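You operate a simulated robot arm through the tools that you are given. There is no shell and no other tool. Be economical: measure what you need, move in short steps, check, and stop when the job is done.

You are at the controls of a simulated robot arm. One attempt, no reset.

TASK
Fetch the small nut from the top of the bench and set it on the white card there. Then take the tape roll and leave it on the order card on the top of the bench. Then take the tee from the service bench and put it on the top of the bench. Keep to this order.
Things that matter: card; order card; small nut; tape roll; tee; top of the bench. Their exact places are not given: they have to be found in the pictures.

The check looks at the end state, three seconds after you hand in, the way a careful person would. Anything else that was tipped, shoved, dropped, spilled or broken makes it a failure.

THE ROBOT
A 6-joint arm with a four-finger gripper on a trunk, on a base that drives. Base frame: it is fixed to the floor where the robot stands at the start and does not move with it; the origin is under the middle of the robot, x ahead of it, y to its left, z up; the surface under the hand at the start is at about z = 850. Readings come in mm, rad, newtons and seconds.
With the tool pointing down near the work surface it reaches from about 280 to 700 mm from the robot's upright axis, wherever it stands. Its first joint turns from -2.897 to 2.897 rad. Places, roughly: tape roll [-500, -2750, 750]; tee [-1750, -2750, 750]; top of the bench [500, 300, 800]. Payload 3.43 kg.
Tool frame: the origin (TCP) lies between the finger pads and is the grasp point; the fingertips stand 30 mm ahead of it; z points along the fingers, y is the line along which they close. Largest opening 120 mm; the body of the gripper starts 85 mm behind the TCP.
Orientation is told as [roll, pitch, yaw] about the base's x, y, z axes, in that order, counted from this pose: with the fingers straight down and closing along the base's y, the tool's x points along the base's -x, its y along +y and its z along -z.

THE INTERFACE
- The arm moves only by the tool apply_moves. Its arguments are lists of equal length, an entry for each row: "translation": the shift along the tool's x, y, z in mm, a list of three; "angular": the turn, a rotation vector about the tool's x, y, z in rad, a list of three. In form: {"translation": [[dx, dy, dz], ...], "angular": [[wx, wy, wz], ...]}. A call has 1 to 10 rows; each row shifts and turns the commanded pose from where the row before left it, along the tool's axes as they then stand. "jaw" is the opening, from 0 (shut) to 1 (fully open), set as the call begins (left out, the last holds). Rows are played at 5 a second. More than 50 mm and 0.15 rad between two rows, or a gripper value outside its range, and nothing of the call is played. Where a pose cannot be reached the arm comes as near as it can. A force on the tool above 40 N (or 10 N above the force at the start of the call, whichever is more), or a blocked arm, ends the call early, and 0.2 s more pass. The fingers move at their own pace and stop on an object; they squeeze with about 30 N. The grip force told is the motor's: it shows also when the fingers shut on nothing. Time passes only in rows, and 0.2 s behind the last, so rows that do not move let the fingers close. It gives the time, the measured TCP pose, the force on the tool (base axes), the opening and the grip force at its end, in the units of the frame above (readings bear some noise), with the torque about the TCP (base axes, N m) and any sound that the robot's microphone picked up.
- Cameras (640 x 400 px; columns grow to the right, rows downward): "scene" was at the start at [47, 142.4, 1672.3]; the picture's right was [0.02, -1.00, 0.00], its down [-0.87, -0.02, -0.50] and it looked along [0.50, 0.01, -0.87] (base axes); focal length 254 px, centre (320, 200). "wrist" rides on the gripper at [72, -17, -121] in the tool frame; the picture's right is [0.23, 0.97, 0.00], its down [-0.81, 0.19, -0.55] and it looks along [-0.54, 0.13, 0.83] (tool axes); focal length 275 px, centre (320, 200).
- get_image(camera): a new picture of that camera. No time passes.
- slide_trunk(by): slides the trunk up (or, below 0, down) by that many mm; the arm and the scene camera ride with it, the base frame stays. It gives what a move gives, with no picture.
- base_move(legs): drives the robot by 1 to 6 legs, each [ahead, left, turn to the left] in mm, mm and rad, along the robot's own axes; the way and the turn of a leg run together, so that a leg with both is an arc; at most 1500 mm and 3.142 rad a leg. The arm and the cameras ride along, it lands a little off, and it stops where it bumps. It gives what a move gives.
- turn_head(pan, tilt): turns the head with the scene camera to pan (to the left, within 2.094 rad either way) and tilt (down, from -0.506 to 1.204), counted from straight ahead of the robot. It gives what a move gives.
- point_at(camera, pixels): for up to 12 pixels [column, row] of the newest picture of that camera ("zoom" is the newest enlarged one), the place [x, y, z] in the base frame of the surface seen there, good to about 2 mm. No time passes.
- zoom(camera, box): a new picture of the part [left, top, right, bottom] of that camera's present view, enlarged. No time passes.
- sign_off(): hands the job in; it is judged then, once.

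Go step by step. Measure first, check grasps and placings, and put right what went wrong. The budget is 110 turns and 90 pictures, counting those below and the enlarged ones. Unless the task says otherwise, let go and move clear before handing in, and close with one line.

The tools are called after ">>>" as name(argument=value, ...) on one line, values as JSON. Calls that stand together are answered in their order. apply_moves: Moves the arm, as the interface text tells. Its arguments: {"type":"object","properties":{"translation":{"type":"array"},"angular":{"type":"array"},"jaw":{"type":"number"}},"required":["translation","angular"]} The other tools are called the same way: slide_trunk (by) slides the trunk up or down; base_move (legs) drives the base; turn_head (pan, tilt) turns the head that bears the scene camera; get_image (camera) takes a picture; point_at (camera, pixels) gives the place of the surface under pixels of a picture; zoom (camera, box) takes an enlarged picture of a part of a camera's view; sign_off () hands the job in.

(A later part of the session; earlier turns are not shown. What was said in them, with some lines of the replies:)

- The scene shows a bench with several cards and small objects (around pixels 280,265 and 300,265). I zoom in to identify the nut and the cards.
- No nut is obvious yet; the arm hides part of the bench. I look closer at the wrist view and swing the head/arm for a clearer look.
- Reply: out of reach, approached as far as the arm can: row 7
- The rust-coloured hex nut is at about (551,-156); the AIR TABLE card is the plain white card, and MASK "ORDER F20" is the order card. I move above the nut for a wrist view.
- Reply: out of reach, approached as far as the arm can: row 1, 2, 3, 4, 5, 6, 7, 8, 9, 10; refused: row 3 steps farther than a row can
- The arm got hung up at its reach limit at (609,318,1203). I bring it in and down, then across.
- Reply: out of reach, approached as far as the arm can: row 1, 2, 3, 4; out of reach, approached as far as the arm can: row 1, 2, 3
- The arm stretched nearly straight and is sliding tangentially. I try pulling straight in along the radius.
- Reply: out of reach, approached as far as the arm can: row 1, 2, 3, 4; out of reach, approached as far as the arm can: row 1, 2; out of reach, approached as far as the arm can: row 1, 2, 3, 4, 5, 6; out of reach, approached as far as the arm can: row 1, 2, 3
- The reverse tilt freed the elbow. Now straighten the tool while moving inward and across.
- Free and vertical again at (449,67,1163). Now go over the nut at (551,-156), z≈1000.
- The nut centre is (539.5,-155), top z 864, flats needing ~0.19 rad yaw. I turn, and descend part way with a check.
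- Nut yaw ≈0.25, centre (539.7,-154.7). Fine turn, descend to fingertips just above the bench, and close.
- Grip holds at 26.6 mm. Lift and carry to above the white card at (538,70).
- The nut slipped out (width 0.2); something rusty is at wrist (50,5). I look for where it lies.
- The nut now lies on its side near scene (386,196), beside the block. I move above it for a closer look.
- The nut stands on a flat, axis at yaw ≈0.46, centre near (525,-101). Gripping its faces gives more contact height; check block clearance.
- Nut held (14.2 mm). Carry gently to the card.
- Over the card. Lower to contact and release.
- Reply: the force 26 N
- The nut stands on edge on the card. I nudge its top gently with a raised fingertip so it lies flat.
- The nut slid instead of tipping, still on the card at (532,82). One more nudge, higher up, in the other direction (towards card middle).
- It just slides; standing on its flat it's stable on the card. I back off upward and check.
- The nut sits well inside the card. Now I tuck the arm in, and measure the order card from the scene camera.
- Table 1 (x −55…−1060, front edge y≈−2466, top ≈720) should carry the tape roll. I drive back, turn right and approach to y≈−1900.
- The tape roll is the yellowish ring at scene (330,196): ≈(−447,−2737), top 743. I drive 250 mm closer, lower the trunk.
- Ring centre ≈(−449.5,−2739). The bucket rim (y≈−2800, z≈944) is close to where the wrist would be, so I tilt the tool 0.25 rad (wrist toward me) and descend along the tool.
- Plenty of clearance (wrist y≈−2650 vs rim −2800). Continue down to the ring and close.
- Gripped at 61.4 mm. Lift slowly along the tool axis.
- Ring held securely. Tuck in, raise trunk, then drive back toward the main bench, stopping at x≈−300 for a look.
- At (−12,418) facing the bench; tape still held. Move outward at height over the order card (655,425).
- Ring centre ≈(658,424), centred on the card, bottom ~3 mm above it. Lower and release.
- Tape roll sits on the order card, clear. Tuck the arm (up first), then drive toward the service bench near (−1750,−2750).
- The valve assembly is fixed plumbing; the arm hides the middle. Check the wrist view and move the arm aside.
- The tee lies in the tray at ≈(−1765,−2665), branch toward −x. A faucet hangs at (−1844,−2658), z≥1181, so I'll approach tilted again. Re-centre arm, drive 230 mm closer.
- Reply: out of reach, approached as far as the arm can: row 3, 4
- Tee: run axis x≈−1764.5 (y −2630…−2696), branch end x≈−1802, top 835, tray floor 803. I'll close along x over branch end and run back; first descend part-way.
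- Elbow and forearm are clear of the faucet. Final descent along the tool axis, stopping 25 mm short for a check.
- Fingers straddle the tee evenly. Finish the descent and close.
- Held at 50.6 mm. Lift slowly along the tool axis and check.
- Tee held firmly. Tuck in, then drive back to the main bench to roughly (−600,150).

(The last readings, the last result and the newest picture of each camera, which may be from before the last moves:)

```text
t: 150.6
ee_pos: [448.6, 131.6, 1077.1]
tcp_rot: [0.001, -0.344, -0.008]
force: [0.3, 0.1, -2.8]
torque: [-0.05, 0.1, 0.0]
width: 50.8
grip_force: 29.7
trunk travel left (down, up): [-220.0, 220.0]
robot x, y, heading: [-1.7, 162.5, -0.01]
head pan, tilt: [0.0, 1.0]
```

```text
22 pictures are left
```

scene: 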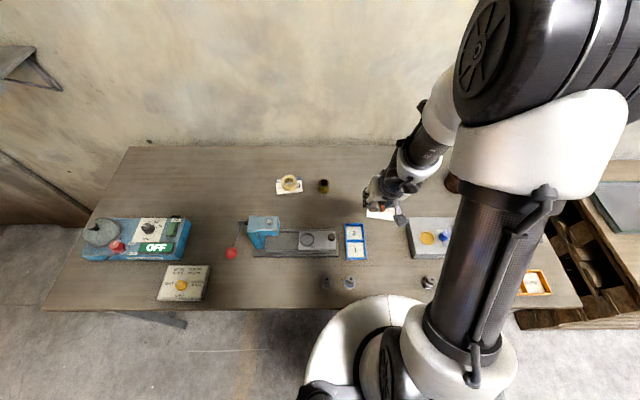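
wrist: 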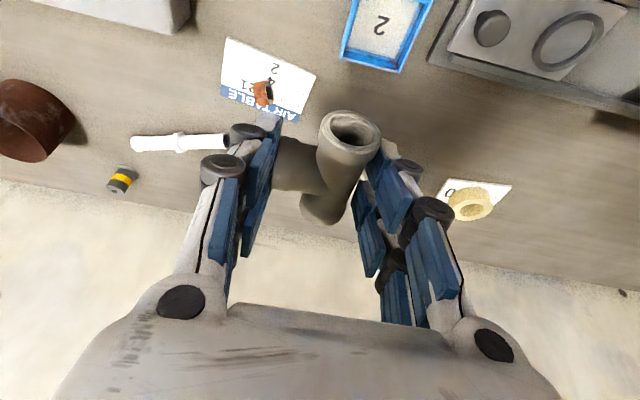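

Robot at (−2,162). Spot (655,160) on the bench is free (white card at x<585, brass tube at y>260, white pipe y<0). Move over it and partly down.

>>> apply_moves(translation=[[-38.8, 5.6, 13.9], [-38.8, 5.6, 13.9], [-38.8, 5.6, 13.9], [-38.8, 5.6, 13.9], [-38.8, 5.6, 13.9], [10.1, 0, 28.2], [10.1, 0, 28.2], [10.1, 0, 28.2], [10.1, 0, 28.2], [0, 0, 0]], angular=[[0, 0, 0], [0, 0, 0], [0, 0, 0], [0, 0, 0], [0, 0, 0], [0, 0, 0], [0, 0, 0], [0, 0, 0], [0, 0, 0], [0, 0, 0]])

>>> get_image(camera="scene")

>>> get_image(camera="wrist")

```text
t: 152.8
ee_pos: [636.3, 158.3, 958.3]
tcp_rot: [-0.001, -0.346, -0.007]
force: [-1.1, 0.8, -3.2]
torque: [-0.02, 0.05, 0.01]
width: 50.9
grip_force: 30.1
out of reach, approached as far as the arm can: row 1
trunk travel left (down, up): [-220.0, 220.0]
robot x, y, heading: [-3.6, 162.5, -0.005]
head pan, tilt: [0.0, 1.0]
```

```text
21 pictures are left
```

scene: 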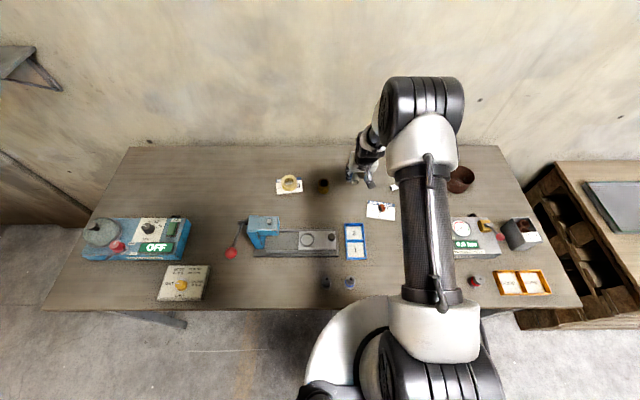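

```text
20 pictures are left
```

wrist: 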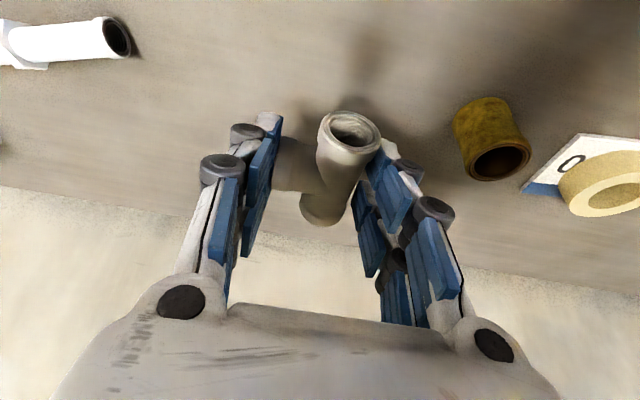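

>>> apply_moves(translation=[[0, 0, 22], [3, 0, 20], [5, 0, 14], [2, 0, 6], [1, 0, 3], [0, 0, 0]], angular=[[0, 0, 0], [0, 0, 0], [0, 0, 0], [0, 0, 0], [0, 0, 0], [0, 0, 0]])

>>> zoom(camera="wrist", box=[160, 20, 480, 220])

>>> point_at(camera="zoom", pixels=[[380, 260], [270, 265], [330, 300], [310, 380], [380, 160]])

```text
t: 154.2
ee_pos: [648.8, 158.2, 893.4]
tcp_rot: [0.001, -0.345, -0.006]
force: [-0.3, 0.1, -2.4]
torque: [-0.02, 0.03, 0.01]
width: 51.1
grip_force: 29.9
trunk travel left (down, up): [-220.0, 220.0]
robot x, y, heading: [-4.2, 164.3, -0.003]
head pan, tilt: [0.0, 1.0]
```

```text
2.00 times, centred on (320, 120) of wrist
```

zoom: 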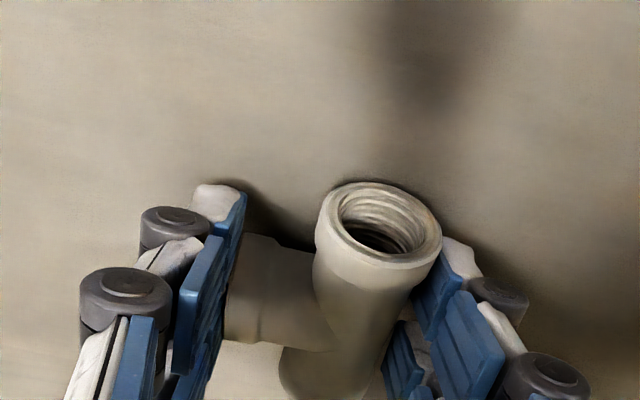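

```text
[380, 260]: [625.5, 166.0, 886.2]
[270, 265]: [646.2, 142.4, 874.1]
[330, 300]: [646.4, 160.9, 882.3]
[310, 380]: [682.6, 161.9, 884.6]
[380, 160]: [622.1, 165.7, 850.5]
```

Just above the bench, still unloaded (−2.4 N). Lower gently to touch, then release.

>>> apply_moves(translation=[[0.5, 0, 1.5], [0.4, 0, 1.2], [0, 0, 0]], angular=[[0, 0, 0], [0, 0, 0], [0, 0, 0]])

```text
t: 155.0
ee_pos: [649.7, 158.9, 889.1]
tcp_rot: [0.0, -0.346, -0.007]
force: [0.4, -0.2, -3.0]
torque: [-0.02, 0.05, -0.02]
width: 51.0
grip_force: 30.0
trunk travel left (down, up): [-220.0, 220.0]
robot x, y, heading: [-0.5, 163.8, -0.007]
head pan, tilt: [0.0, 1.0]
```

>>> apply_moves(translation=[[0.4, 0, 1], [0.4, 0, 1], [0.4, 0, 1], [0, 0, 0]], angular=[[0, 0, 0], [0, 0, 0], [0, 0, 0], [0, 0, 0]])

```text
t: 156.0
ee_pos: [649.6, 158.8, 888.5]
tcp_rot: [0.001, -0.349, -0.007]
force: [-0.6, -0.1, 10.3]
torque: [-0.37, -0.08, -0.01]
width: 50.8
grip_force: 30.0
trunk travel left (down, up): [-220.0, 220.0]
robot x, y, heading: [-3.6, 162.9, -0.007]
head pan, tilt: [0.0, 1.0]
```

Contact (10 N). Release and withdraw along the tool axis.

>>> apply_moves(translation=[[0, 0, 0], [0, 0, 0], [0, 0, 0]], angular=[[0, 0, 0], [0, 0, 0], [0, 0, 0]], jaw=0.6)

>>> apply_moves(translation=[[0, 0, -10], [0, 0, -25], [0, 0, -40], [0, 0, -45], [0, 0, -45], [0, 0, 0]], angular=[[0, 0, 0], [0, 0, 0], [0, 0, 0], [0, 0, 0], [0, 0, 0], [0, 0, 0]])

>>> get_image(camera="wrist")

>>> get_image(camera="scene")

```text
t: 156.8
ee_pos: [647.5, 159.1, 886.8]
tcp_rot: [0.001, -0.346, -0.007]
force: [-0.2, 0.1, 0.1]
torque: [0.02, -0.01, 0.01]
width: 72.2
grip_force: 0.0
trunk travel left (down, up): [-220.0, 220.0]
robot x, y, heading: [0.7, 162.2, -0.003]
head pan, tilt: [0.0, 1.0]
```

```text
t: 158.2
ee_pos: [590.7, 159.2, 1042.1]
tcp_rot: [0.001, -0.346, -0.007]
force: [0.2, 0.3, 0.0]
torque: [0.02, 0.01, -0.01]
width: 72.0
grip_force: 0.0
trunk travel left (down, up): [-220.0, 220.0]
robot x, y, heading: [-1.3, 163.9, -0.004]
head pan, tilt: [0.0, 1.0]
```

```text
18 pictures are left
```

wrist: 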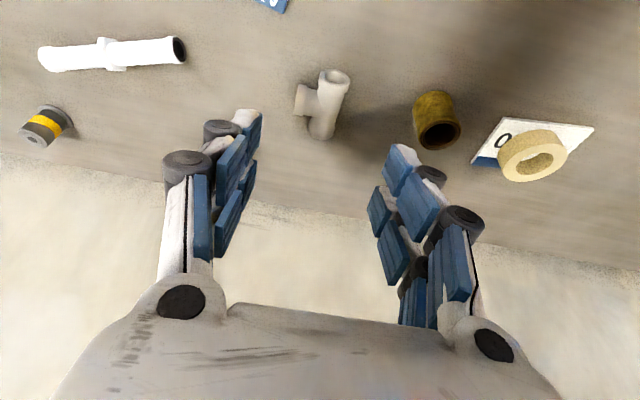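

```text
17 pictures are left
```

scene: 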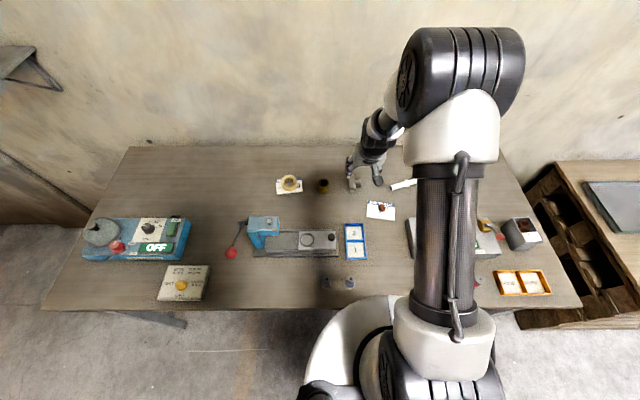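

>>> zoom(camera="scene", box=[260, 160, 420, 260])

>>> zoom(camera="scene", box=[360, 195, 400, 225])

```text
4.00 times, centred on (340, 210) of scene
```

zoom: 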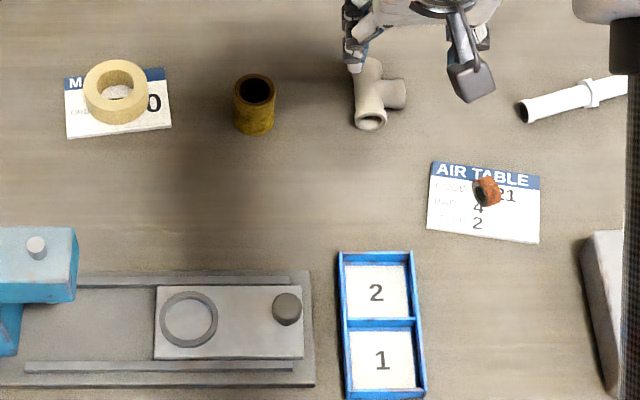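

```text
13.33 times, centred on (380, 210) of scene
```

zoom: 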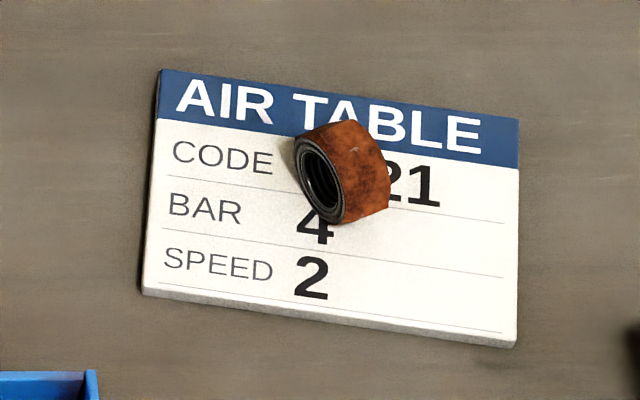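

The nut is on the white card, the tape roll is on the order card, and the tee lies on the bench top. The gripper is clear and nothing else has shifted, so I hand in.

>>> sign_off()

```text
The job is handed in.
```

The job is handed in. The small nut is on the white AIR TABLE card, resting on its edge rather than flat because it tipped over when my first grip slipped. The tape roll is on the MASK order card, and the tee is on the top of the bench.
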